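You operate a simulated robot arm through the tools that you are given. There is no shell and no other tool. Be economical: measure what you need, move in short steps, check, and stop when the job is done.

The job below is to be done with a simulated robot arm. You get a single attempt, and the scene is never put back.

## Task
Scrub the stains off the sink table and the tank lid with soap.
Fine: turn the heater off before you scrub the lid; brush back on the blue mat. What is to be rubbed or washed off counts as gone when no trace of it is left.

Only the result counts: the job must be done as asked and must still hold three seconds after the hand-in. Knocking over, shifting, dropping, spilling or breaking anything else fails it. A push-on lid holds only when it is set on centred and level and pressed home; a screw cap is set on level and turned clockwise until tight.

## Robot
A 7-joint arm with a two-finger parallel gripper on a trunk, on a base that drives. Base frame: it is fixed to the floor where the robot stands at the start and does not move with it; the origin is under the middle of the robot, x ahead of it, y to its left, z up; the surface under the hand at the start is at about z = 901. Units: mm, rad, N and s.
With the tool pointing down near the work surface it reaches from about 200 to 740 mm from the robot's upright axis, wherever it stands. Its first joint turns from -2.897 to 2.897 rad. Places, roughly: black drain lever [800, 100, 1000]; blue fill lever [700, 200, 1000]; blue plate [-500, 1500, 1000]; brush [-250, 1500, 1000]; gold plate [-500, 1500, 1000]; heater knob [500, 0, 900]; soap tin [-300, 1700, 900]; table stain [-400, 1600, 900]; tank lid [500, 400, 900]; top of the blue mat [-300, 1600, 900]. Payload 1.57 kg.
Tool frame: the origin (TCP) lies between the finger pads and is the grasp point; the fingertips stand 30 mm ahead of it; z points along the fingers, y is the line along which they close. Largest opening 110 mm; finger width 24, thickness 12; the body of the gripper, 48 by 112 mm, starts 78 mm behind the TCP.
Orientation is that of the tool frame in the base frame, as a unit quaternion [w, x, y, z]. With the fingers straight down and closing along the base's y, the tool's x points along the base's -x, its y along +y and its z along -z.

## Interface
- The arm moves only by the tool servo_tool. Its argument "steps" is a list of rows, each a list of 6 numbers: the shift along the tool's x, y, z in m, then the turn, a rotation vector about the tool's x, y, z in rad. In form: [[tx, ty, tz, wx, wy, wz], ...]. A call has 1 to 20 rows; each row is the pose to reach, as a shift and turn from the pose commanded when the call began, along the tool's axes at that moment. "claw" is the opening, from 0 (shut) to 1 (fully open), set as the call begins (left out, the last holds). Rows are played at 5 a second. More than 50 mm and 0.15 rad between two rows, or a gripper value outside its range, and nothing of the call is played. A pose out of reach is approached as far as the arm can. The call stops where the force on the tool passes 40 N (or 10 N more than at its start, if that is more) or the arm is blocked; 0.2 s more then pass. Each finger travels about 45 mm/s and halts on what it meets, pressing with about 38 N; the grip force reading is that of the motor and also rises with nothing between the fingers. The clock runs only during rows and for 0.2 s after the last one: add rows that repeat a pose to give the fingers time. The reply holds the time, the measured pose of the TCP, the force on the tool along the base axes, the opening and the grip force, in the units named above and with some noise, with the torque about the TCP (base axes, N m) and any sound that the robot's microphone picked up.
- Cameras (640 x 400 px; columns grow to the right, rows downward): "scene" is now at [11, 176.8, 1576.6]; the picture's right is [0.31, -0.95, 0.00], its down [-0.75, -0.25, -0.61] and it looks along [0.58, 0.19, -0.79] (base axes); focal length 286 px, centre (320, 200). "wrist" rides on the gripper at [70, 16, -141] in the tool frame; the picture's right is [-0.23, 0.97, 0.00], its down [-0.86, -0.20, -0.48] and it looks along [-0.47, -0.11, 0.88] (tool axes); focal length 222 px, centre (320, 200). There is no depth. A picture from a camera that has moved, and an enlarged one, comes with that camera's place and axes in the base frame and with its lens.
- grab_frame(camera): a new picture of that camera. No time passes.
- lift_body(by): slides the trunk up (or, below 0, down) by that many mm; the arm and the scene camera ride with it, the base frame stays. It gives what a move gives, with no picture.
- roll_base(legs): drives the robot by 1 to 6 legs, each [ahead, turn to the left] in mm and rad, along the robot's own axes; the way and the turn of a leg run together, so that a leg with both is an arc; at most 1500 mm and 3.142 rad a leg. The arm and the cameras ride along, it lands a little off, and it stops where it bumps. It gives what a move gives.
- aim_head(pan, tilt): turns the head with the scene camera to pan (to the left, within 2.705 rad either way) and tilt (down, from -0.506 to 1.204), counted from straight ahead of the robot. It gives what a move gives.
- inspect(camera, box): a new picture of the part [left, top, right, bottom] of that camera's present view, enlarged. No time passes.
- close_job(): hands the job in; it is judged then, once.

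Work in short steps. Places have to be worked out from the pictures, the camera data and where the tool is seen: move nearer, look again, correct. Check each grasp and each placing, and mend what went wrong. You have 120 turns and 98 pictures in all, those below and enlarged ones among them. Open the gripper and draw the arm clear of the work before you hand the job in, unless the task says otherwise; then end with one line.

The tools are called after "Request:" as a command line: name --pt "numbers of a row" for each row, then --argument value for the rest, lists and objects as JSON in quotes. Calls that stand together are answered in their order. servo_tool: Moves the arm, as the interface text tells. Its arguments: {"type":"object","properties":{"steps":{"type":"array","items":{"type":"array","items":{"type":"number"}}},"claw":{"type":"number"}},"required":["steps"]} The other tools are called the same way: lift_body (by) slides the trunk up or down; roll_base (legs) drives the base; aim_head (pan, tilt) turns the head that bears the scene camera; grab_frame (camera) takes a picture; inspect (camera, box) takes an enlarged picture of a part of a camera's view; close_job () hands the job in.

At the start:

```text
time_s: 0.0
ee_pos: [369.4, 309.8, 1192.8]
ee_rot: [0.0, -0.001, 1.0, 0.0]
wrist_force: [0.0, 1.0, -0.9]
ft_torque: [0.0, 0.02, -0.02]
grip_width: 110.0
grip_force: 0.0
trunk travel left (down, up): [-525.0, 65.0]
robot x, y, heading: [1.0, -2.9, 0.002]
head pan, tilt: [0.314, 0.915]
```

scene: 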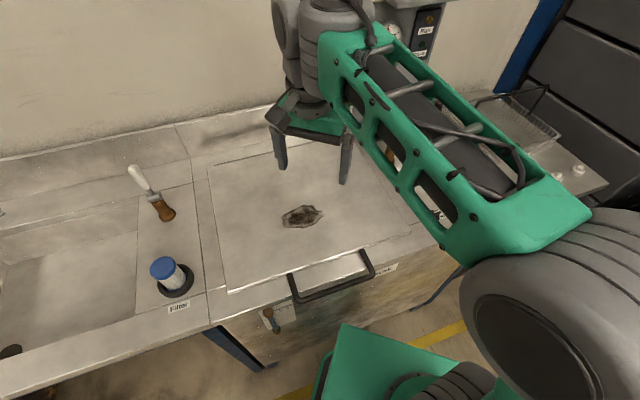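
wrist: 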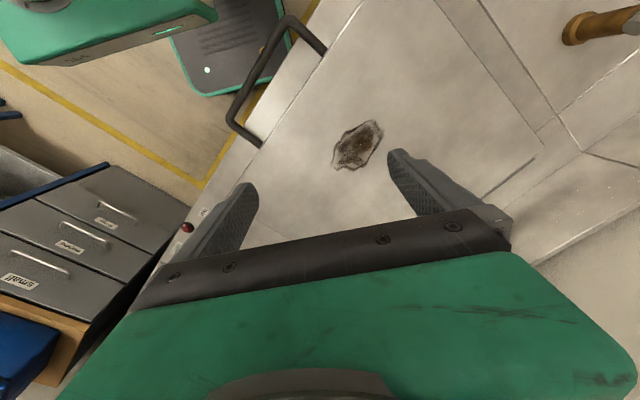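

The lid with a stain is seen; I now look toward the heater knob first.

Request:
aim_head --pan -0.1 --tilt 0.9

Request:
grab_frame --camera "scene"

Request:
aim_head --pan 1.8 --tilt 0.6

Request:
grab_frame --camera "scene"

```text
time_s: 0.9
ee_pos: [369.3, 308.8, 1191.2]
ee_rot: [0.001, 0.0, 1.0, -0.002]
wrist_force: [0.0, 0.3, 0.1]
ft_torque: [0.01, 0.05, 0.0]
grip_width: 110.0
grip_force: 0.0
trunk travel left (down, up): [-525.0, 65.0]
robot x, y, heading: [1.7, 0.6, 0.002]
head pan, tilt: [-0.099, 0.901]
```

```text
95 pictures are left
camera scene: at [15.1, 146.3, 1577.7], right [-0.1, -1.0, 0.0], down [-0.78, 0.08, -0.62], along [0.62, -0.06, -0.78], focal length 286 px, centre (320, 200)
```

scene: 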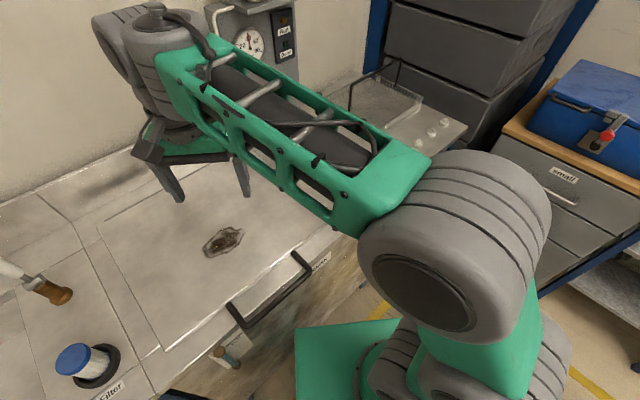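

```text
time_s: 2.8
ee_pos: [369.7, 310.6, 1193.1]
ee_rot: [0.001, 0.0, 1.0, -0.001]
wrist_force: [0.0, 0.2, -1.2]
ft_torque: [0.01, -0.02, 0.01]
grip_width: 110.1
grip_force: 0.0
trunk travel left (down, up): [-525.0, 65.0]
robot x, y, heading: [2.4, -0.9, 0.001]
head pan, tilt: [1.799, 0.6]
```

```text
94 pictures are left
camera scene: at [-80.0, 239.8, 1602.5], right [0.97, 0.23, 0.0], down [0.13, -0.55, -0.82], along [-0.19, 0.8, -0.57], focal length 286 px, centre (320, 200)
```

scene: 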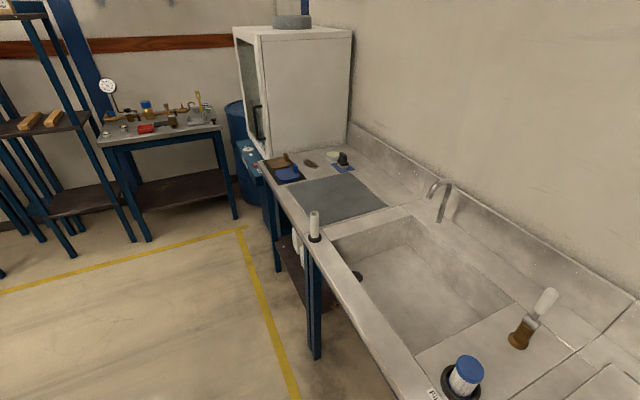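

I enlarge the far corner of the sink table and the lid's front where the knob should be.

Request:
inspect --camera "scene" --box '[220, 120, 400, 232]'

Request:
inspect --camera "scene" --box '[420, 270, 620, 400]'

Request:
inspect --camera "wrist" --box '[140, 0, 400, 240]'

```text
3.56 times, centred on (310, 176) of scene
camera zoom: at [-80.0, 239.8, 1602.5], right [0.97, 0.23, 0.0], down [0.13, -0.55, -0.82], along [-0.19, 0.8, -0.57], focal length 1018 px, centre (356, 285)
```

zoom: 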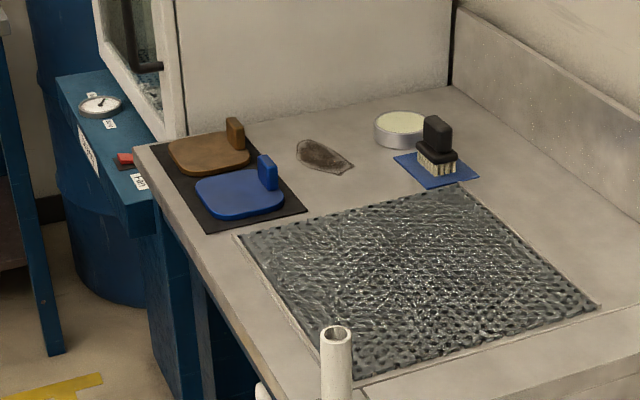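

```text
3.08 times, centred on (520, 335) of scene
camera zoom: at [-80.0, 239.8, 1602.5], right [0.97, 0.23, 0.0], down [0.13, -0.55, -0.82], along [-0.19, 0.8, -0.57], focal length 881 px, centre (-295, -215)
```

zoom: 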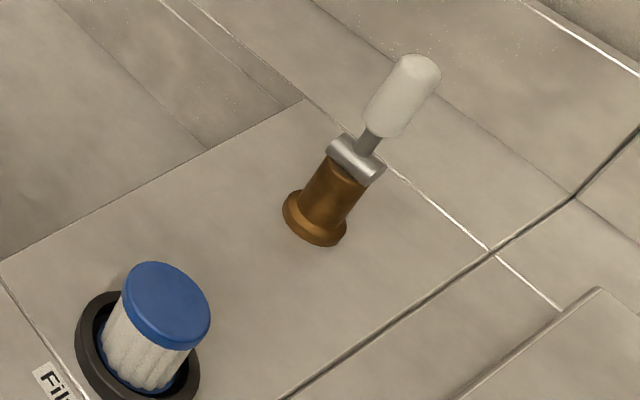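

```text
1.67 times, centred on (270, 120) of wrist
camera zoom: at [299.4, 324.9, 1333.5], right [0.23, 0.97, 0.0], down [0.85, -0.2, 0.48], along [0.47, -0.11, -0.88], focal length 370 px, centre (403, 333)
```

zoom: 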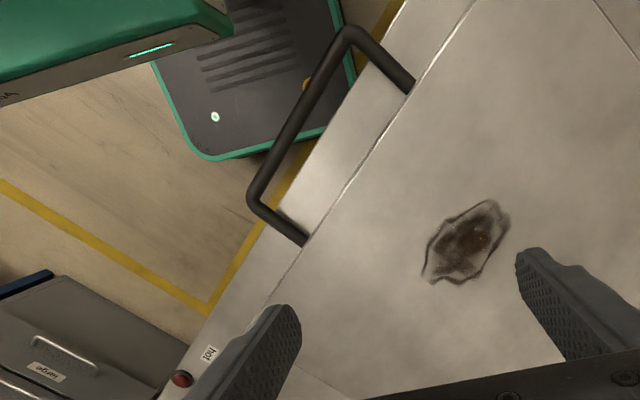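

The hot lamp lies near [530, -52], so I move the hand to the right to see the heater panel with the wrist camera.

Request:
servo_tool --pt "0 -0.05 0 0 0 0" --pt "0.0 -0.1 0 0 0 0" --pt "0.0 -0.15 0 0 0 0" --pt "0.0 -0.2 0 0 0 0" --pt "0.0 -0.25 0 0 0 0"

Request:
grab_frame --camera "wrist"

```text
time_s: 4.0
ee_pos: [371.5, 53.6, 1190.6]
ee_rot: [0.001, 0.001, 1.0, -0.002]
wrist_force: [0.3, -0.2, -0.5]
ft_torque: [-0.02, -0.03, -0.01]
grip_width: 110.2
grip_force: 0.1
trunk travel left (down, up): [-525.0, 65.0]
robot x, y, heading: [-0.1, -0.4, 0.001]
head pan, tilt: [1.799, 0.6]
```

```text
90 pictures are left
camera wrist: at [301.6, 69.0, 1331.0], right [0.23, 0.97, 0.0], down [0.85, -0.2, 0.48], along [0.47, -0.11, -0.88], focal length 222 px, centre (320, 200)
```

wrist: 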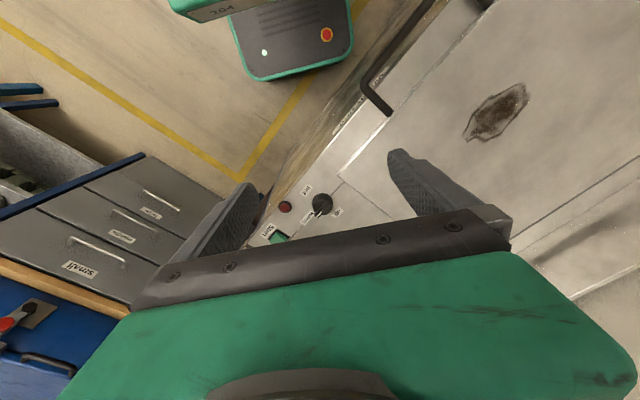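

The knob is on the top panel near [524, 17]; enlarge it.

Request:
inspect --camera "wrist" --box '[250, 160, 378, 240]'

```text
5.00 times, centred on (314, 200) of wrist
camera zoom: at [301.6, 69.0, 1331.0], right [0.23, 0.97, 0.0], down [0.85, -0.2, 0.48], along [0.47, -0.11, -0.88], focal length 1111 px, centre (350, 200)
```

zoom: 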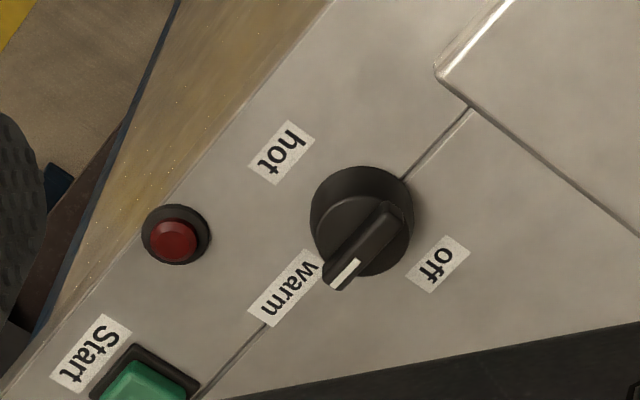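

The pointer is at "warm" (about -47° in base); off is about +43°. I turn the hand to fit the pointer bar and move above the knob.

Request:
servo_tool --pt "-0.027 -0.006 0.022 0 0 0.137" --pt "-0.054 -0.012 0.044 0 0 0.274" --pt "-0.081 -0.018 0.066 0 0 0.41" --pt "-0.108 -0.024 0.088 0 0 0.547" --pt "-0.135 -0.03 0.11 0 0 0.684" --pt "-0.162 -0.036 0.13 0 0 0.82" --claw 0.45

Request:
grab_frame --camera "wrist"

```text
time_s: 5.3
ee_pos: [533.1, 24.6, 1061.4]
ee_rot: [0.0, 0.399, 0.917, 0.0]
wrist_force: [-1.1, 0.3, -0.3]
ft_torque: [0.01, 0.0, -0.01]
grip_width: 49.4
grip_force: 0.1
trunk travel left (down, up): [-525.0, 65.0]
robot x, y, heading: [2.4, -3.8, 0.0]
head pan, tilt: [1.799, 0.6]
```

```text
88 pictures are left
camera wrist: at [497.0, 86.1, 1203.5], right [0.87, 0.5, 0.0], down [0.44, -0.76, 0.48], along [0.24, -0.42, -0.88], focal length 222 px, centre (320, 200)
```

wrist: 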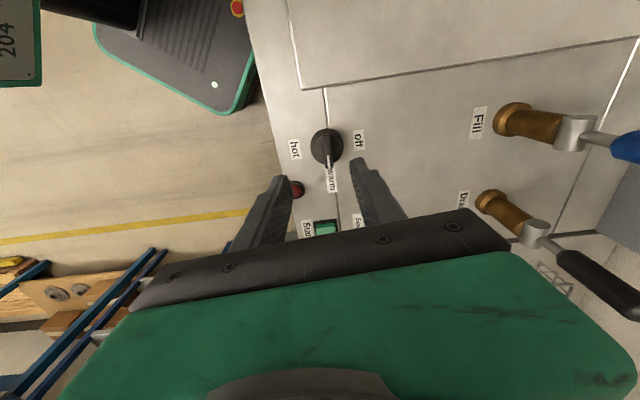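

Knob judged at about [542, 20]; I enlarge to confirm the bar's direction.

Request:
inspect --camera "wrist" --box '[250, 95, 410, 195]'

```text
4.00 times, centred on (330, 145) of wrist
camera zoom: at [497.0, 86.1, 1203.5], right [0.87, 0.5, 0.0], down [0.44, -0.76, 0.48], along [0.24, -0.42, -0.88], focal length 888 px, centre (280, 420)
```

zoom: 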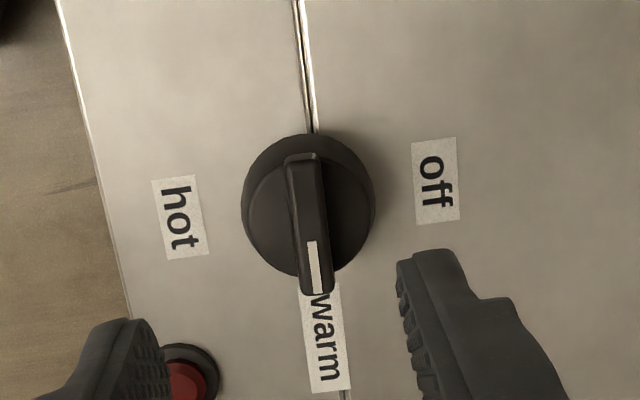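

I correct by (12, -4) mm, turn a bit more, and descend to fingertip height about 925.

Request:
servo_tool --pt "-0.011 0.006 0.03 0 0 0.07" --pt "-0.011 0.006 0.07 0 0 0.07" --pt "-0.011 0.006 0.1 0 0 0.07"

Request:
inspect --camera "wrist" --box '[240, 95, 432, 215]'

```text
time_s: 6.2
ee_pos: [542.8, 20.7, 964.2]
ee_rot: [0.001, 0.43, 0.903, -0.001]
wrist_force: [0.2, 0.5, 0.3]
ft_torque: [0.0, 0.03, 0.0]
grip_width: 49.7
grip_force: 0.1
trunk travel left (down, up): [-525.0, 65.0]
robot x, y, heading: [-1.5, 0.3, -0.001]
head pan, tilt: [1.799, 0.6]
```

```text
3.33 times, centred on (336, 155) of wrist
camera zoom: at [511.3, 84.2, 1104.2], right [0.9, 0.44, 0.0], down [0.38, -0.79, 0.48], along [0.21, -0.43, -0.88], focal length 740 px, centre (267, 350)
```

zoom: 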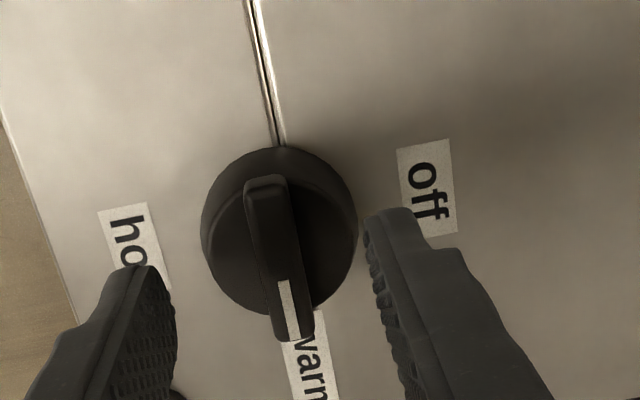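

Well aligned; I lower 15 mm more and check the force.

Request:
servo_tool --pt "0 0.001 0.008 0 0 0" --pt "0 0.001 0.014 0 0 0"

Request:
inspect --camera "wrist" --box '[240, 95, 432, 215]'

```text
time_s: 6.8
ee_pos: [543.5, 21.2, 949.9]
ee_rot: [0.001, 0.431, 0.902, 0.0]
wrist_force: [1.0, -0.4, -0.4]
ft_torque: [-0.03, 0.04, 0.01]
grip_width: 49.5
grip_force: 0.1
trunk travel left (down, up): [-525.0, 65.0]
robot x, y, heading: [-3.6, -0.3, -0.001]
head pan, tilt: [1.799, 0.6]
```

```text
3.33 times, centred on (336, 155) of wrist
camera zoom: at [511.1, 84.3, 1090.1], right [0.9, 0.44, 0.0], down [0.38, -0.79, 0.48], along [0.21, -0.43, -0.88], focal length 740 px, centre (267, 350)
```

zoom: 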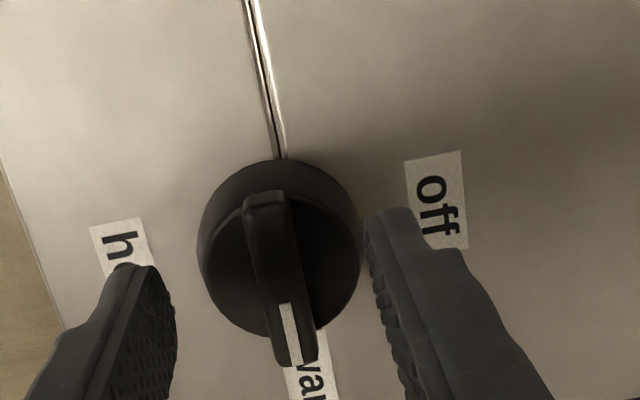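

Axis matches the TCP; I close on the bar and look at the width.

Request:
servo_tool --pt "0 0 0 0 0 0" --pt "0 0 0 0 0 0" --pt "0 0 0 0 0 0" --pt "0 0 0 0 0 0" --claw 0

```text
time_s: 7.8
ee_pos: [544.6, 21.1, 949.9]
ee_rot: [0.001, 0.429, 0.903, -0.001]
wrist_force: [12.5, 13.0, -3.2]
ft_torque: [0.18, -0.6, 0.07]
grip_width: 11.8
grip_force: 29.1
trunk travel left (down, up): [-525.0, 65.0]
robot x, y, heading: [2.8, -2.6, 0.01]
head pan, tilt: [1.799, 0.6]
```

Gripped the 11.8 mm bar with a slight side load; I ease it 2 mm and turn 90° counterclockwise to off.

Request:
servo_tool --pt "0 0.002 0 0 0 0" --pt "0 0.002 0 0 0 -0.13" --pt "0 0.002 0 0 0 -0.26" --pt "0 0.002 0 0 0 -0.39" --pt "0 0.002 0 0 0 -0.52" --pt "0 0.002 0 0 0 -0.65" --pt "0 0.002 0 0 0 -0.78"

Request:
inspect --camera "wrist" --box '[240, 95, 432, 215]'

```text
time_s: 9.3
ee_pos: [542.8, 18.1, 950.3]
ee_rot: [0.0, 0.056, 0.998, 0.0]
wrist_force: [-17.5, -17.6, 12.7]
ft_torque: [-0.51, 0.57, -0.11]
grip_width: 11.7
grip_force: 29.3
trunk travel left (down, up): [-525.0, 65.0]
robot x, y, heading: [2.0, -0.0, -0.007]
head pan, tilt: [1.799, 0.6]
```

```text
3.33 times, centred on (336, 155) of wrist
camera zoom: at [475.5, 41.8, 1090.3], right [0.33, 0.94, 0.0], down [0.83, -0.29, 0.48], along [0.45, -0.16, -0.88], focal length 740 px, centre (267, 350)
```

zoom: 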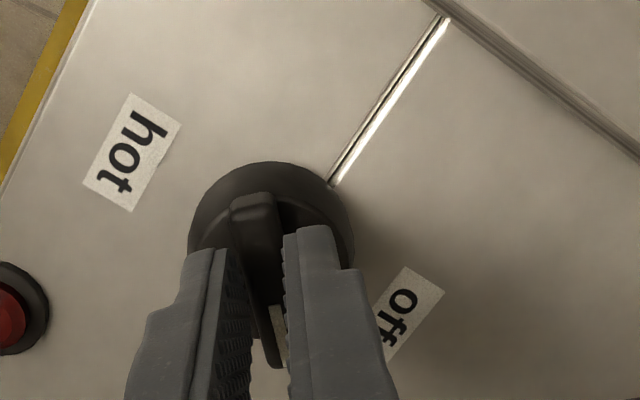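

The knob follows; I ease the side load and continue to off.

Request:
servo_tool --pt "0.002 -0.002 0 0 0 -0.13" --pt "0.002 -0.002 0 0 0 -0.26" --pt "0.002 -0.002 0 0 0 -0.39" --pt "0.002 -0.002 0 0 0 -0.52" --pt "0.002 -0.002 0 0 0 -0.65" --pt "0.002 -0.002 0 0 0 -0.79"

Request:
inspect --camera "wrist" --box '[240, 95, 432, 215]'

```text
time_s: 10.8
ee_pos: [544.2, 14.7, 950.4]
ee_rot: [0.001, -0.332, 0.943, -0.001]
wrist_force: [2.8, -32.6, -1.6]
ft_torque: [-0.72, -0.46, -0.78]
grip_width: 11.9
grip_force: 29.1
trunk travel left (down, up): [-525.0, 65.0]
robot x, y, heading: [-1.3, 1.6, 0.002]
head pan, tilt: [1.799, 0.6]
```

```text
3.33 times, centred on (336, 155) of wrist
camera zoom: at [479.3, -16.9, 1090.0], right [-0.43, 0.9, 0.0], down [0.79, 0.38, 0.48], along [0.43, 0.21, -0.88], focal length 740 px, centre (267, 350)
```

zoom: 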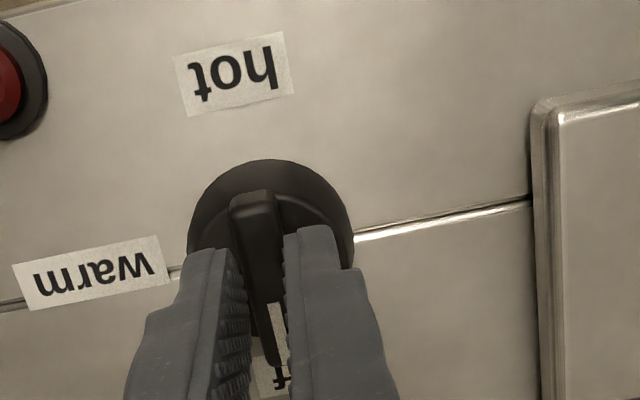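

The pointer is at "off" and the stop is felt; I open and rise to check.

Request:
servo_tool --pt "0 0 0 0 0 0" --pt "0 0 0 0 0 0" --pt "0 0 0 0 0 0" --pt "0 0 -0.04 0 0 0" --pt "0 0 -0.08 0 0 0" --pt "0 0 -0.12 0 0 0" --claw 0.45

Request:
inspect --camera "wrist" --box '[240, 95, 432, 215]'

```text
time_s: 12.2
ee_pos: [542.1, 20.0, 1067.5]
ee_rot: [0.0, -0.334, 0.943, -0.001]
wrist_force: [0.1, 0.3, 0.4]
ft_torque: [0.0, 0.01, -0.03]
grip_width: 49.5
grip_force: 0.1
trunk travel left (down, up): [-525.0, 65.0]
robot x, y, heading: [-2.2, -1.9, -0.001]
head pan, tilt: [1.799, 0.6]
```

```text
3.33 times, centred on (336, 155) of wrist
camera zoom: at [477.4, -12.6, 1208.5], right [-0.44, 0.9, 0.0], down [0.79, 0.38, 0.48], along [0.43, 0.21, -0.88], focal length 740 px, centre (267, 350)
```

zoom: 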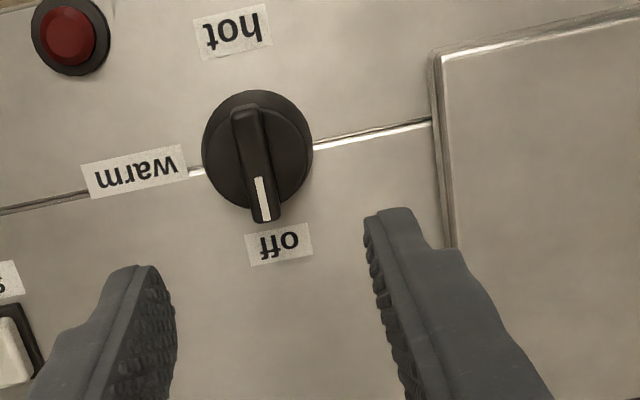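

The heater is off. I fold the arm around to the robot's right side, so that after turning left along the table it points over the table.

Request:
servo_tool --pt "0.0389 0.0186 -0.006 0 0 0.14" --pt "0.0763 0.036 -0.012 0 0 0.28" --pt "0.1137 0.0534 -0.018 0 0 0.42" --pt "0.1575 0.031 -0.022 0 0 0.56" --pt "0.1975 0.0056 -0.028 0 0 0.7" --pt "0.2413 -0.0169 -0.032 0 0 0.84" --pt "0.2856 -0.035 -0.038 0 0 0.98" --pt "0.3315 -0.0441 -0.044 0 0 1.12" --pt "0.3789 -0.047 -0.05 0 0 1.26" --pt "0.4253 -0.0454 -0.056 0 0 1.4" --pt "0.4722 -0.0384 -0.062 0 0 1.54" --pt "0.5177 -0.0247 -0.068 0 0 1.68" --pt "0.5621 -0.008 -0.074 0 0 1.82" --pt "0.6052 0.0102 -0.08 0 0 1.96" --pt "0.6467 0.0322 -0.086 0 0 2.1" --pt "0.6664 0.0379 -0.1 0 0 2.24"

Request:
aim_head --pan 2.2 --tilt 0.8

Request:
grab_frame --camera "scene"

```text
time_s: 15.6
ee_pos: [-3.0, -372.7, 1170.8]
ee_rot: [0.001, 0.704, 0.71, 0.0]
wrist_force: [-0.3, -0.1, -0.8]
ft_torque: [0.0, 0.0, 0.02]
grip_width: 49.5
grip_force: 0.0
trunk travel left (down, up): [-525.0, 65.0]
robot x, y, heading: [-3.5, -0.3, -0.001]
head pan, tilt: [1.799, 0.6]
```

```text
time_s: 16.4
ee_pos: [-1.7, -372.5, 1170.6]
ee_rot: [0.001, 0.703, 0.711, 0.0]
wrist_force: [-0.2, 0.1, 0.0]
ft_torque: [0.0, 0.01, -0.03]
grip_width: 49.3
grip_force: 0.2
trunk travel left (down, up): [-525.0, 65.0]
robot x, y, heading: [2.2, -1.4, 0.002]
head pan, tilt: [2.201, 0.799]
```

```text
81 pictures are left
camera scene: at [-107.6, 218.6, 1585.7], right [0.81, 0.59, 0.0], down [0.42, -0.58, -0.7], along [-0.41, 0.56, -0.72], focal length 286 px, centre (320, 200)
```

scene: 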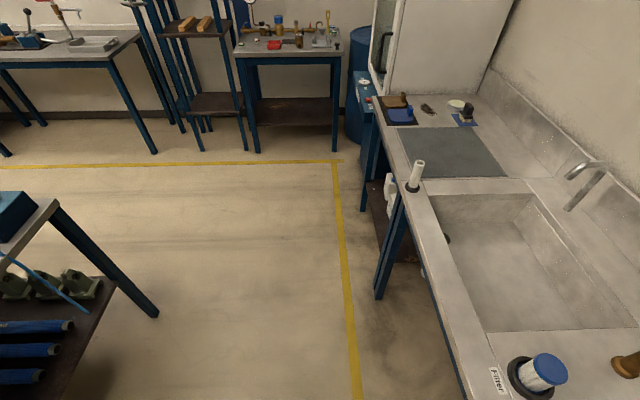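

I back off slightly, turn along the table (heading ≈ 127°), and drive to the far end in stages.

Request:
roll_base --legs '[[-100, 0], [0, 2.13], [700, 0]]'

Request:
aim_head --pan -0.5 --tilt 0.8

Request:
grab_frame --camera "scene"

```text
time_s: 26.0
ee_pos: [-118.9, 793.9, 1168.9]
ee_rot: [0.0, -0.258, 0.966, 0.001]
wrist_force: [0.9, 0.3, -0.2]
ft_torque: [0.0, 0.0, -0.01]
grip_width: 49.4
grip_force: 0.0
trunk travel left (down, up): [-525.0, 65.0]
robot x, y, heading: [-443.8, 613.2, 2.084]
head pan, tilt: [2.201, 0.799]
```

```text
time_s: 28.4
ee_pos: [-118.8, 794.4, 1170.1]
ee_rot: [0.001, -0.259, 0.966, 0.001]
wrist_force: [0.9, -0.4, -0.3]
ft_torque: [0.01, -0.02, -0.01]
grip_width: 49.5
grip_force: 0.0
trunk travel left (down, up): [-525.0, 65.0]
robot x, y, heading: [-443.5, 614.7, 2.086]
head pan, tilt: [-0.499, 0.799]
```

```text
80 pictures are left
camera scene: at [-549.4, 564.3, 1585.7], right [1.0, 0.02, 0.0], down [0.01, -0.72, -0.7], along [-0.01, 0.7, -0.72], focal length 286 px, centre (320, 200)
```

scene: 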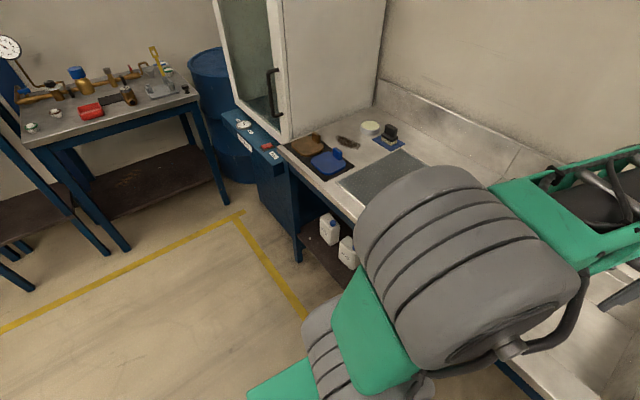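

Still clear; I turn a little left and drive on to beside the mat.

Request:
roll_base --legs '[[0, 0.06], [650, 0]]'

Request:
aim_head --pan -1.3 --tilt 0.85

Request:
grab_frame --camera "scene"

Request:
grab_frame --camera "wrist"

```text
time_s: 32.4
ee_pos: [-475.6, 1358.7, 1170.1]
ee_rot: [0.001, -0.28, 0.96, 0.0]
wrist_force: [-0.9, 0.4, -0.3]
ft_torque: [0.0, 0.01, 0.01]
grip_width: 49.3
grip_force: 0.0
trunk travel left (down, up): [-525.0, 65.0]
robot x, y, heading: [-790.8, 1160.8, 2.124]
head pan, tilt: [-0.499, 0.799]
```

```text
time_s: 33.6
ee_pos: [-476.1, 1358.1, 1169.4]
ee_rot: [0.001, -0.281, 0.96, 0.001]
wrist_force: [0.6, -0.4, 0.1]
ft_torque: [0.0, 0.01, 0.0]
grip_width: 49.0
grip_force: 0.1
trunk travel left (down, up): [-525.0, 65.0]
robot x, y, heading: [-792.3, 1160.5, 2.128]
head pan, tilt: [-1.3, 0.85]
```

```text
79 pictures are left
camera scene: at [-838.3, 1086.7, 1581.6], right [0.74, -0.68, 0.0], down [-0.51, -0.55, -0.66], along [0.45, 0.49, -0.75], focal length 286 px, centre (320, 200)
```

scene: 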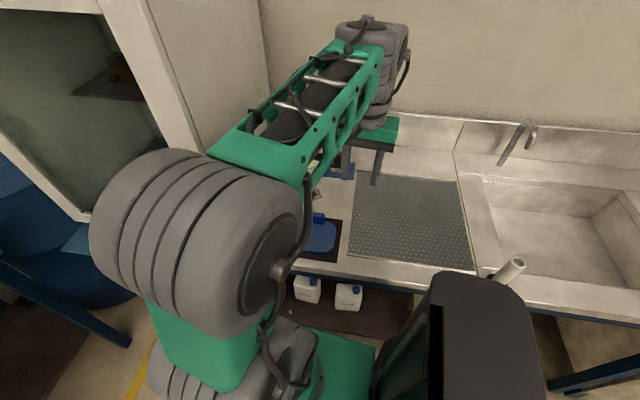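

```text
78 pictures are left
camera wrist: at [-543.0, 1332.8, 1310.8], right [-0.33, 0.94, 0.0], down [0.83, 0.29, 0.48], along [0.45, 0.16, -0.88], focal length 222 px, centre (320, 200)
```

wrist: 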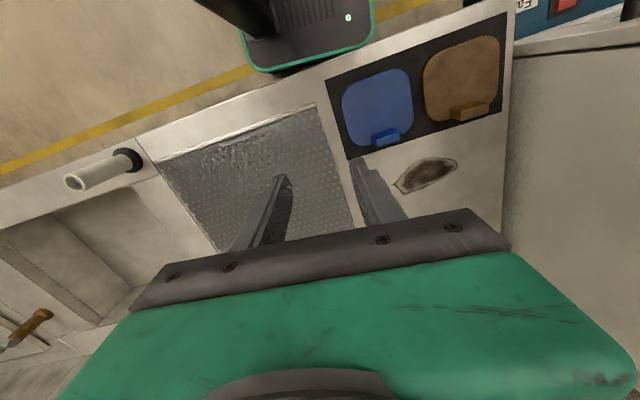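

Stain is at about [-456, 1587]. I move the hand above the brush area to see it.

Request:
servo_tool --pt "-0.04 0.012 0 0 0 0" --pt "-0.08 0.024 0 0 0 0" --pt "-0.12 0.036 0 0 0 0" --pt "-0.16 0.048 0 0 0 0" --pt "-0.2 0.06 0 0 0 0" --pt "-0.231 0.068 0 0 0 0" --claw 0.6

Request:
grab_frame --camera "wrist"

```text
time_s: 35.0
ee_pos: [-315.3, 1542.0, 1169.9]
ee_rot: [0.001, -0.28, 0.96, 0.001]
wrist_force: [0.0, -0.9, -0.4]
ft_torque: [0.02, 0.02, -0.01]
grip_width: 65.9
grip_force: 0.0
trunk travel left (down, up): [-525.0, 65.0]
robot x, y, heading: [-792.0, 1165.7, 2.126]
head pan, tilt: [-1.3, 0.85]
```

```text
77 pictures are left
camera wrist: at [-382.8, 1516.5, 1311.3], right [-0.33, 0.94, 0.0], down [0.83, 0.29, 0.48], along [0.45, 0.16, -0.88], focal length 222 px, centre (320, 200)
```

wrist: 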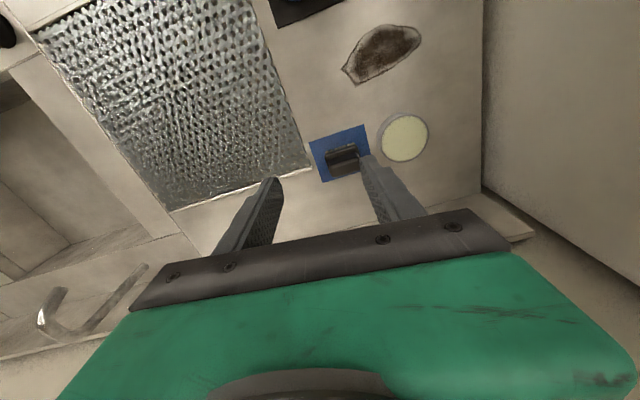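

Mat ≈ [-282, 1595], soap ≈ [-347, 1682], stain ≈ [-454, 1598]. Zoom on the brush.

Request:
inspect --camera "wrist" --box '[290, 100, 450, 200]'

Request:
inspect --camera "scene" --box '[280, 130, 400, 270]'

```text
4.00 times, centred on (370, 150) of wrist
camera zoom: at [-382.8, 1516.5, 1311.3], right [-0.33, 0.94, 0.0], down [0.83, 0.29, 0.48], along [0.45, 0.16, -0.88], focal length 888 px, centre (120, 400)
```

zoom: 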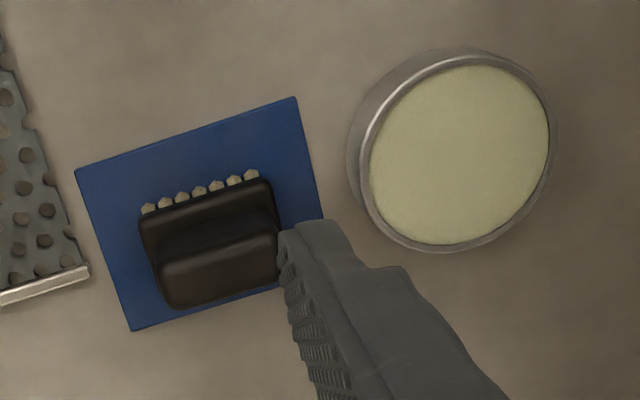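

```text
2.86 times, centred on (340, 200) of scene
camera zoom: at [-837.2, 1087.5, 1581.7], right [0.74, -0.68, 0.0], down [-0.51, -0.55, -0.66], along [0.45, 0.49, -0.75], focal length 818 px, centre (263, 200)
```

zoom: 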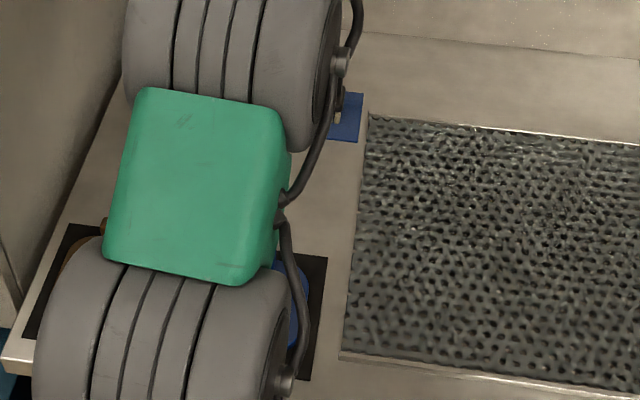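

The brush stands on the mat centre, long axis along the table. I turn the tool 92° so the fingers close across its handle, and go above it.

Request:
servo_tool --pt "-0.005 0.002 0 0 0 -0.133" --pt "-0.01 0.005 0 0 0 -0.267" --pt "-0.015 0.007 0 0 0 -0.4" --pt "-0.02 0.01 0 0 0 -0.533" --pt "-0.025 0.012 0 0 0 -0.667" --pt "-0.03 0.015 0 0 0 -0.8" --pt "-0.035 0.017 0.01 0 0 -0.933" --pt "-0.04 0.02 0.02 0 0 -1.067" --pt "-0.045 0.022 0.03 0 0 -1.2" --pt "-0.05 0.024 0.04 0 0 -1.333" --pt "-0.055 0.026 0.05 0 0 -1.467" --pt "-0.056 0.027 0.06 0 0 -1.6" --claw 0.6

Request:
grab_frame --camera "wrist"

```text
time_s: 37.6
ee_pos: [-291.2, 1586.7, 1103.3]
ee_rot: [-0.001, 0.884, -0.467, 0.0]
wrist_force: [-0.2, 0.5, -0.2]
ft_torque: [0.01, 0.07, -0.01]
grip_width: 65.9
grip_force: 0.0
out of reach, approached as far as the arm can: row 5, 6, 7, 8, 9, 10, 11, 12
trunk travel left (down, up): [-525.0, 65.0]
robot x, y, heading: [-793.3, 1162.5, 2.125]
head pan, tilt: [-1.3, 0.85]
```

```text
74 pictures are left
camera wrist: at [-266.0, 1518.2, 1244.3], right [-0.93, -0.36, 0.0], down [-0.32, 0.82, 0.48], along [-0.17, 0.45, -0.88], focal length 222 px, centre (320, 200)
```

wrist: 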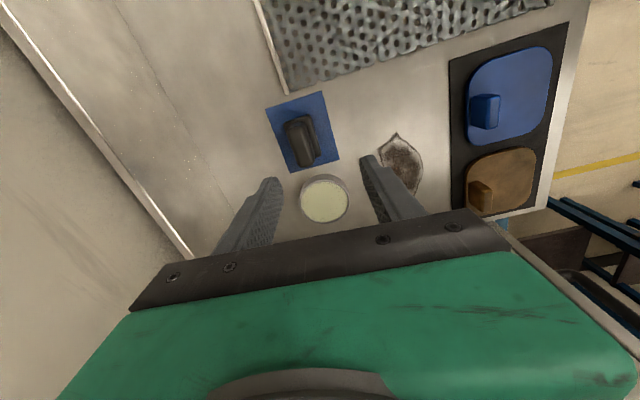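

The hand was at its reach limit at that height; I try the remaining correction (25, 3) while lower.

Request:
servo_tool --pt "0.006 -0.011 0.03 0 0 0" --pt "0.0116 -0.0223 0.06 0 0 0"

Request:
inspect --camera "wrist" --box '[220, 70, 420, 220]'

```text
time_s: 38.2
ee_pos: [-272.2, 1586.1, 1043.2]
ee_rot: [-0.002, 0.884, -0.467, 0.0]
wrist_force: [0.1, 0.1, -0.4]
ft_torque: [0.0, 0.0, -0.05]
grip_width: 66.1
grip_force: 0.0
out of reach, approached as far as the arm can: row 2
trunk travel left (down, up): [-525.0, 65.0]
robot x, y, heading: [-792.4, 1166.5, 2.126]
head pan, tilt: [-1.3, 0.85]
```

```text
2.67 times, centred on (320, 145) of wrist
camera zoom: at [-246.8, 1517.9, 1184.1], right [-0.93, -0.36, 0.0], down [-0.32, 0.82, 0.48], along [-0.17, 0.45, -0.88], focal length 592 px, centre (320, 347)
```

zoom: 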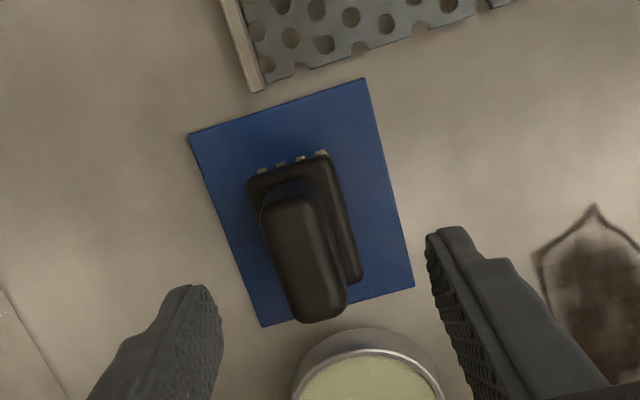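

Alignment good; correct 5 mm and descend to z ≈ 985 then look.

Request:
servo_tool --pt "0.001 -0.005 0.03 0 0 0" --pt "0.001 -0.005 0.058 0 0 0"

Request:
inspect --camera "wrist" --box '[220, 70, 420, 220]'

```text
time_s: 38.8
ee_pos: [-269.5, 1586.1, 985.5]
ee_rot: [0.0, 0.883, -0.468, 0.0]
wrist_force: [0.2, 0.1, -0.5]
ft_torque: [0.02, -0.02, -0.01]
grip_width: 66.1
grip_force: 0.0
trunk travel left (down, up): [-525.0, 65.0]
robot x, y, heading: [-791.2, 1159.9, 2.126]
head pan, tilt: [-1.3, 0.85]
```

```text
2.67 times, centred on (320, 145) of wrist
camera zoom: at [-244.6, 1519.2, 1125.9], right [-0.93, -0.36, 0.0], down [-0.32, 0.82, 0.48], along [-0.17, 0.45, -0.88], focal length 592 px, centre (320, 347)
```

zoom: 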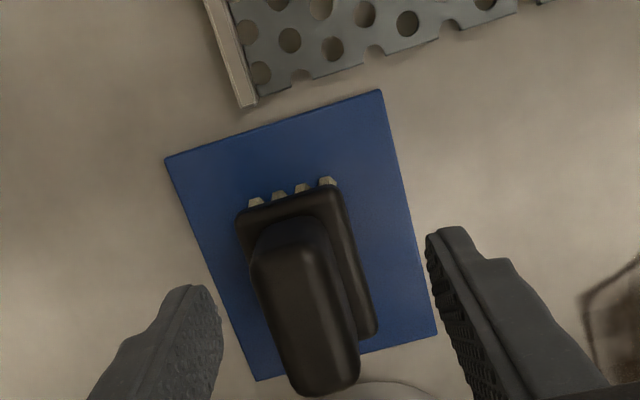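

Handle is ~5 mm toward the left finger; I correct, lower 15 mm and close.

Request:
servo_tool --pt "-0.002 -0.005 0.008 0 0 0" --pt "-0.002 -0.005 0.015 0 0 0"

Request:
servo_tool --pt "0 0 0 0 0 0" --pt "0 0 0 0 0 0" --pt "0 0 0 0 0 0" --pt "0 0 0 0 0 0" --pt "0 0 0 0 0 0" --claw 0

Request:
inspect --camera "wrist" --box '[220, 70, 420, 220]'

```text
time_s: 39.4
ee_pos: [-266.3, 1591.8, 968.9]
ee_rot: [-0.002, 0.884, -0.468, -0.001]
wrist_force: [-0.6, 0.0, 0.1]
ft_torque: [0.0, 0.01, 0.01]
grip_width: 66.0
grip_force: 0.0
trunk travel left (down, up): [-525.0, 65.0]
robot x, y, heading: [-794.9, 1161.6, 2.126]
head pan, tilt: [-1.3, 0.85]
```

```text
time_s: 40.6
ee_pos: [-265.9, 1592.5, 970.0]
ee_rot: [-0.001, 0.884, -0.468, -0.001]
wrist_force: [0.1, -0.4, 1.0]
ft_torque: [-0.03, 0.03, -0.02]
grip_width: 25.1
grip_force: 36.4
trunk travel left (down, up): [-525.0, 65.0]
robot x, y, heading: [-793.7, 1162.4, 2.128]
head pan, tilt: [-1.3, 0.85]
```

```text
2.67 times, centred on (320, 145) of wrist
camera zoom: at [-240.5, 1524.2, 1110.8], right [-0.93, -0.36, 0.0], down [-0.32, 0.82, 0.48], along [-0.17, 0.45, -0.88], focal length 592 px, centre (320, 347)
```

zoom: 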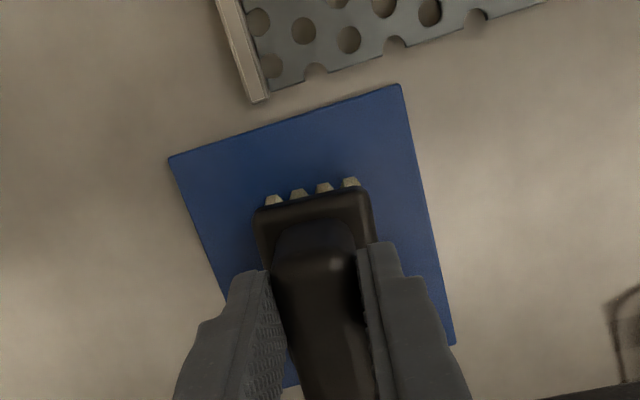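

The brush is gripped (25 mm). I lift 55 mm and check it, then move over the soap tin.

Request:
servo_tool --pt "0 0 -0.03 0 0 0" --pt "0 0 -0.055 0 0 0" --pt "-0.04 0.002 -0.055 0 0 0" --pt "-0.08 0.005 -0.055 0 0 0" --pt "-0.109 0.007 -0.055 0 0 0"

Request:
grab_frame --camera "wrist"

```text
time_s: 41.8
ee_pos: [-338.0, 1679.1, 1026.3]
ee_rot: [-0.002, 0.884, -0.468, 0.0]
wrist_force: [-0.6, 0.8, 0.0]
ft_torque: [0.0, 0.02, 0.03]
grip_width: 0.0
grip_force: 21.0
out of reach, approached as far as the arm can: row 5
trunk travel left (down, up): [-525.0, 65.0]
robot x, y, heading: [-790.6, 1166.7, 2.128]
head pan, tilt: [-1.3, 0.85]
```

```text
70 pictures are left
camera wrist: at [-312.2, 1610.4, 1167.0], right [-0.93, -0.36, 0.0], down [-0.32, 0.82, 0.48], along [-0.17, 0.45, -0.88], focal length 222 px, centre (320, 200)
```

wrist: 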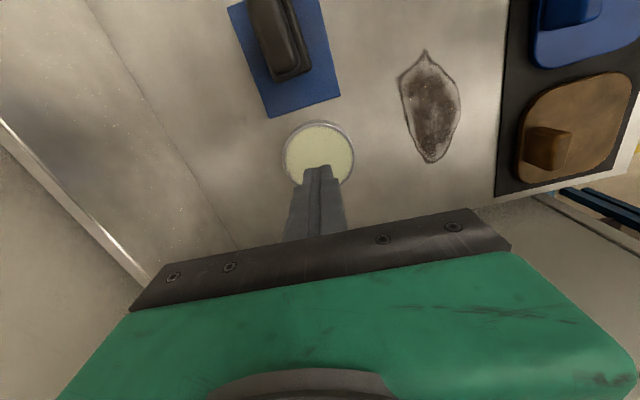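

The brush slipped out; it still stands on the mat. I go back and look closer.

Request:
servo_tool --pt "0.04 -0.002 -0.01 0 0 0" --pt "0.08 -0.004 -0.02 0 0 0" --pt "0.12 -0.007 -0.03 0 0 0" --pt "0.135 -0.007 -0.03 0 0 0" --claw 0.6

Request:
inspect --camera "wrist" --box '[220, 70, 420, 220]'

```text
time_s: 42.8
ee_pos: [-258.0, 1566.2, 1055.6]
ee_rot: [-0.001, 0.884, -0.468, -0.001]
wrist_force: [0.0, -0.5, 0.5]
ft_torque: [-0.01, 0.01, 0.01]
grip_width: 66.0
grip_force: 0.1
out of reach, approached as far as the arm can: row 4
trunk travel left (down, up): [-525.0, 65.0]
robot x, y, heading: [-788.4, 1162.2, 2.126]
head pan, tilt: [-1.3, 0.85]
```

```text
2.67 times, centred on (320, 145) of wrist
camera zoom: at [-233.4, 1497.0, 1196.6], right [-0.93, -0.36, 0.0], down [-0.32, 0.82, 0.48], along [-0.17, 0.45, -0.88], focal length 592 px, centre (320, 347)
```

zoom: 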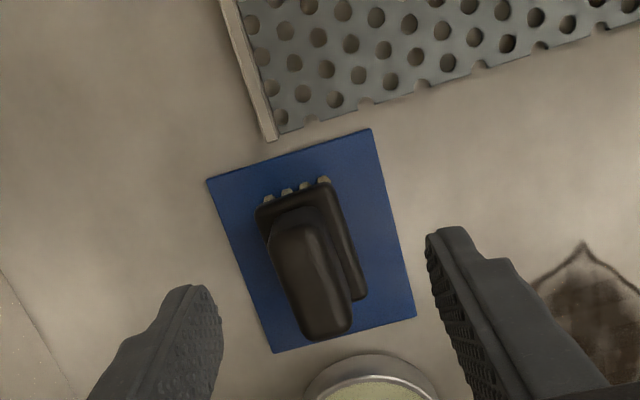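

Brush is intact and in place; my height estimate was off (top ≈ 960). I go back, descending in two stages to z ≈ 957 for a deeper grip.

Request:
servo_tool --pt "-0.0235 -0.005 0.03 0 0 0" --pt "-0.0235 -0.005 0.06 0 0 0" --pt "-0.0235 -0.005 0.082 0 0 0"

Request:
inspect --camera "wrist" --box '[220, 70, 420, 220]'

```text
time_s: 43.6
ee_pos: [-267.8, 1591.0, 972.0]
ee_rot: [-0.001, 0.884, -0.468, -0.001]
wrist_force: [0.0, -0.4, -0.5]
ft_torque: [0.0, 0.01, 0.0]
grip_width: 66.0
grip_force: 0.1
trunk travel left (down, up): [-525.0, 65.0]
robot x, y, heading: [-790.2, 1162.3, 2.131]
head pan, tilt: [-1.3, 0.85]
```

```text
2.67 times, centred on (320, 145) of wrist
camera zoom: at [-242.5, 1522.9, 1113.3], right [-0.93, -0.36, 0.0], down [-0.32, 0.82, 0.48], along [-0.17, 0.45, -0.88], focal length 592 px, centre (320, 347)
```

zoom: 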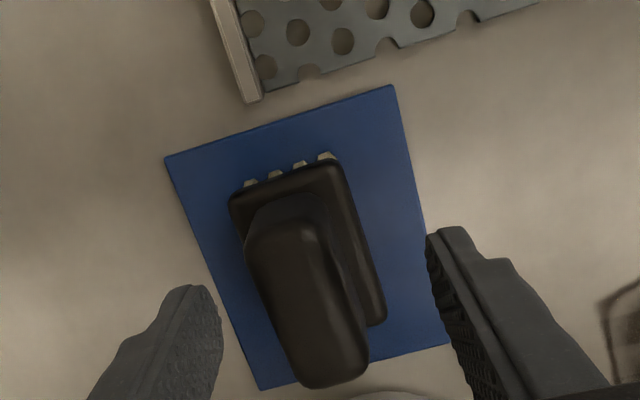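

Continue down 17 mm and close.

Request:
servo_tool --pt "0 -0.003 0.008 0 0 0" --pt "0 -0.003 0.017 0 0 0"

Request:
servo_tool --pt "0 0 0 0 0 0" --pt "0 0 0 0 0 0" --pt "0 0 0 0 0 0" --pt "0 0 0 0 0 0" --pt "0 0 0 0 0 0" --claw 0

Request:
servo_tool --pt "0 0 -0.01 0 0 0" --pt "0 0 -0.02 0 0 0" --pt "0 0 -0.03 0 0 0"

Request:
inspect --camera "wrist" --box '[220, 70, 420, 220]'

```text
time_s: 44.2
ee_pos: [-265.0, 1592.4, 954.1]
ee_rot: [-0.001, 0.884, -0.467, 0.0]
wrist_force: [0.4, 0.2, -0.7]
ft_torque: [0.01, 0.0, 0.0]
grip_width: 65.7
grip_force: 0.0
trunk travel left (down, up): [-525.0, 65.0]
robot x, y, heading: [-791.9, 1161.5, 2.13]
head pan, tilt: [-1.3, 0.85]
```

```text
time_s: 45.4
ee_pos: [-264.7, 1592.6, 955.4]
ee_rot: [-0.001, 0.884, -0.468, -0.001]
wrist_force: [-0.1, 0.4, 0.4]
ft_torque: [0.01, 0.02, -0.02]
grip_width: 25.6
grip_force: 36.1
trunk travel left (down, up): [-525.0, 65.0]
robot x, y, heading: [-788.7, 1165.3, 2.125]
head pan, tilt: [-1.3, 0.85]
```

```text
time_s: 46.2
ee_pos: [-262.6, 1591.7, 986.4]
ee_rot: [-0.001, 0.884, -0.468, 0.0]
wrist_force: [0.2, -0.1, -0.9]
ft_torque: [-0.01, -0.01, 0.01]
grip_width: 25.6
grip_force: 37.0
trunk travel left (down, up): [-525.0, 65.0]
robot x, y, heading: [-791.9, 1163.4, 2.127]
head pan, tilt: [-1.3, 0.85]
```

```text
2.67 times, centred on (320, 145) of wrist
camera zoom: at [-237.4, 1523.8, 1127.3], right [-0.93, -0.36, 0.0], down [-0.32, 0.82, 0.48], along [-0.17, 0.45, -0.88], focal length 592 px, centre (320, 347)
```

zoom: 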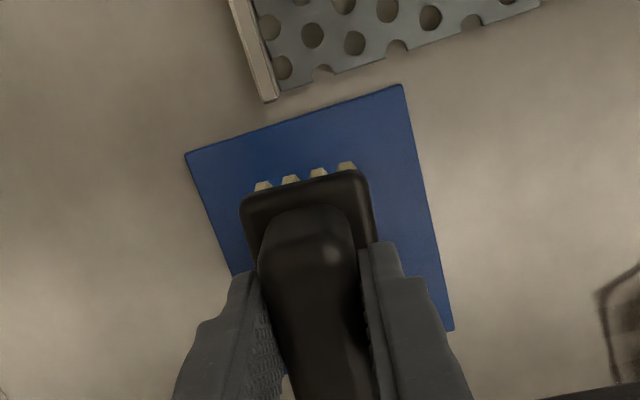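

Grip holds (25.6 mm). Bristle tips are ~52 mm below the TCP. Move over the soap with ~25 mm clearance.

Request:
servo_tool --pt "-0.02 0.002 -0.014 0 0 0" --pt "-0.06 0.005 -0.016 0 0 0" --pt "-0.09 0.008 -0.016 0 0 0" --pt "-0.11 0.0095 -0.014 0 0 0"

Request:
grab_frame --camera "wrist"

```text
time_s: 47.2
ee_pos: [-335.9, 1679.5, 999.0]
ee_rot: [0.0, 0.884, -0.468, 0.0]
wrist_force: [0.0, -0.4, -1.3]
ft_torque: [0.04, -0.03, -0.01]
grip_width: 25.4
grip_force: 36.6
trunk travel left (down, up): [-525.0, 65.0]
robot x, y, heading: [-787.5, 1161.9, 2.125]
head pan, tilt: [-1.3, 0.85]
```

```text
66 pictures are left
camera wrist: at [-310.4, 1610.4, 1139.5], right [-0.93, -0.36, 0.0], down [-0.31, 0.82, 0.48], along [-0.17, 0.45, -0.88], focal length 222 px, centre (320, 200)
```

wrist: 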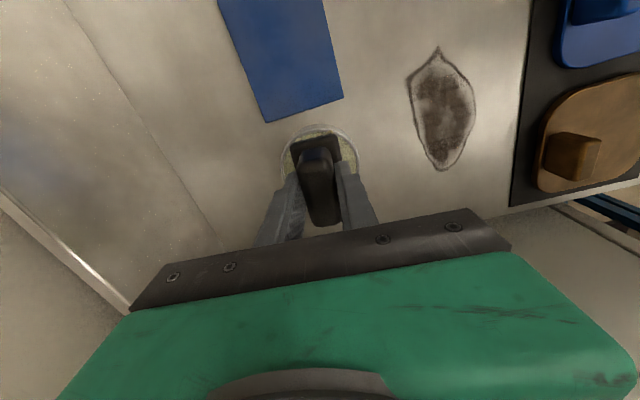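

The tin is right below; lower gently until contact.

Request:
servo_tool --pt "0 0 0.01 0 0 0" --pt "0 0 0.018 0 0 0" --pt "0 0 0.024 0 0 0" --pt "0 0 0.024 0 0 0"

```text
time_s: 48.2
ee_pos: [-334.9, 1678.6, 977.3]
ee_rot: [-0.003, 0.884, -0.468, 0.0]
wrist_force: [1.9, 2.1, 11.2]
ft_torque: [-0.06, 0.01, -0.01]
grip_width: 25.4
grip_force: 36.7
trunk travel left (down, up): [-525.0, 65.0]
robot x, y, heading: [-788.3, 1163.7, 2.128]
head pan, tilt: [-1.3, 0.85]
```

Contact at 11 N. A few tiny rubs to load soap, then lift.

Request:
servo_tool --pt "0.004 0 0 0 0 0" --pt "-0.004 0 0 0 0 0" --pt "0.004 0 0 0 0 0" --pt "0 0 0 0 0 0" --pt "0 0 -0.02 0 0 0" --pt "0 0 -0.04 0 0 0"

Request:
grab_frame --camera "wrist"

```text
time_s: 49.6
ee_pos: [-333.9, 1676.4, 1015.3]
ee_rot: [0.001, 0.883, -0.47, 0.0]
wrist_force: [1.2, 0.2, 0.3]
ft_torque: [0.03, 0.0, -0.01]
grip_width: 25.2
grip_force: 36.6
trunk travel left (down, up): [-525.0, 65.0]
robot x, y, heading: [-790.8, 1164.6, 2.13]
head pan, tilt: [-1.3, 0.85]
```

```text
65 pictures are left
camera wrist: at [-308.2, 1608.2, 1156.4], right [-0.93, -0.36, 0.0], down [-0.31, 0.82, 0.48], along [-0.17, 0.45, -0.88], focal length 222 px, centre (320, 200)
```

wrist: 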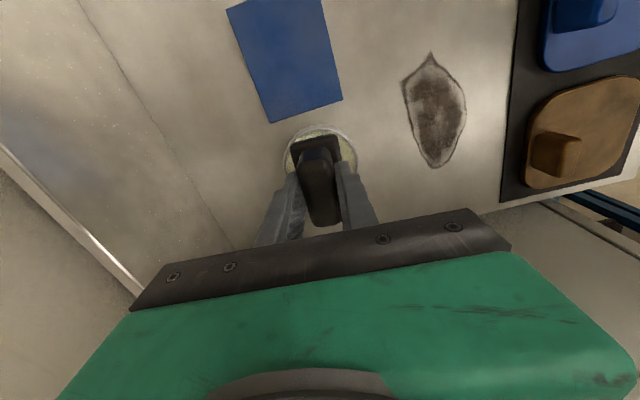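

Stain: centre ≈ [-435, 1597], about 121 mm along the table by 62 mm across. I go above its centre and descend to near contact.

Request:
servo_tool --pt "0.003 0.04 0 0 0 0" --pt "0.005 0.08 0 0 0 0" --pt "0.008 0.115 0.01 0 0 0" --pt "0.0084 0.128 0.04 0 0 0" --pt "0.0084 0.128 0.056 0 0 0" --pt "0.0084 0.128 0.06 0 0 0"

Request:
grab_frame --camera "wrist"

```text
time_s: 50.0
ee_pos: [-337.1, 1675.3, 976.4]
ee_rot: [0.023, 0.883, -0.468, -0.008]
wrist_force: [-1.8, -2.6, 17.2]
ft_torque: [0.02, 0.07, 0.07]
grip_width: 25.2
grip_force: 36.8
out of reach, approached as far as the arm can: row 1
trunk travel left (down, up): [-525.0, 65.0]
robot x, y, heading: [-793.9, 1164.6, 2.125]
head pan, tilt: [-1.3, 0.85]
stopped in row 2: the force on the tool passed its limit at 195 N (the readings are from after the stop); the commanded pose is now the measured one
```

```text
64 pictures are left
camera wrist: at [-306.6, 1612.9, 1118.1], right [-0.93, -0.36, 0.05], down [-0.3, 0.84, 0.46], along [-0.2, 0.42, -0.89], focal length 222 px, centre (320, 200)
```

wrist: 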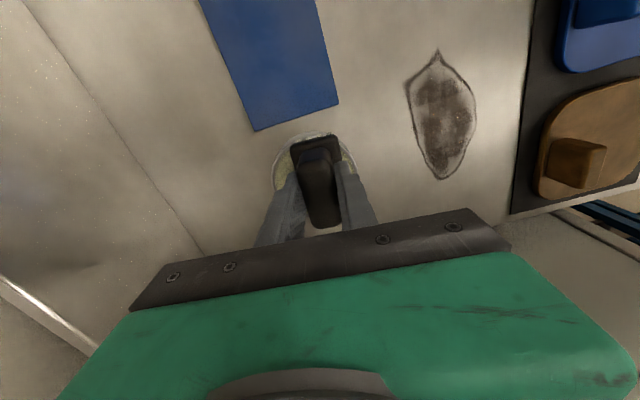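

The arm dipped at its reach limit and bumped the soap. I straighten and lift only 22 mm, and check.

Request:
servo_tool --pt "0 0 -0.008 0.024 -0.004 0" --pt "0 0 -0.016 0.048 -0.007 0" --pt "0 0 -0.022 0.048 -0.007 0"

Request:
inspect --camera "wrist" --box '[220, 90, 500, 230]'

```text
time_s: 50.8
ee_pos: [-340.5, 1675.1, 995.3]
ee_rot: [0.003, 0.884, -0.468, -0.001]
wrist_force: [-0.4, -0.5, -0.2]
ft_torque: [0.02, 0.0, -0.04]
grip_width: 25.5
grip_force: 36.7
trunk travel left (down, up): [-525.0, 65.0]
robot x, y, heading: [-793.1, 1164.7, 2.13]
head pan, tilt: [-1.3, 0.85]
```

```text
2.29 times, centred on (360, 160) of wrist
camera zoom: at [-312.8, 1607.2, 1136.2], right [-0.93, -0.36, 0.0], down [-0.31, 0.82, 0.48], along [-0.17, 0.44, -0.88], focal length 508 px, centre (229, 291)
```

zoom: 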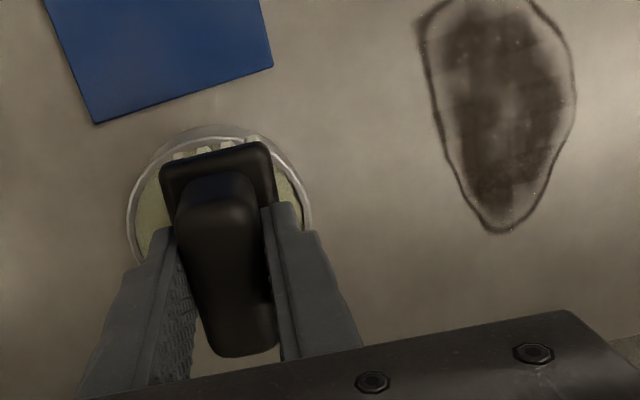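

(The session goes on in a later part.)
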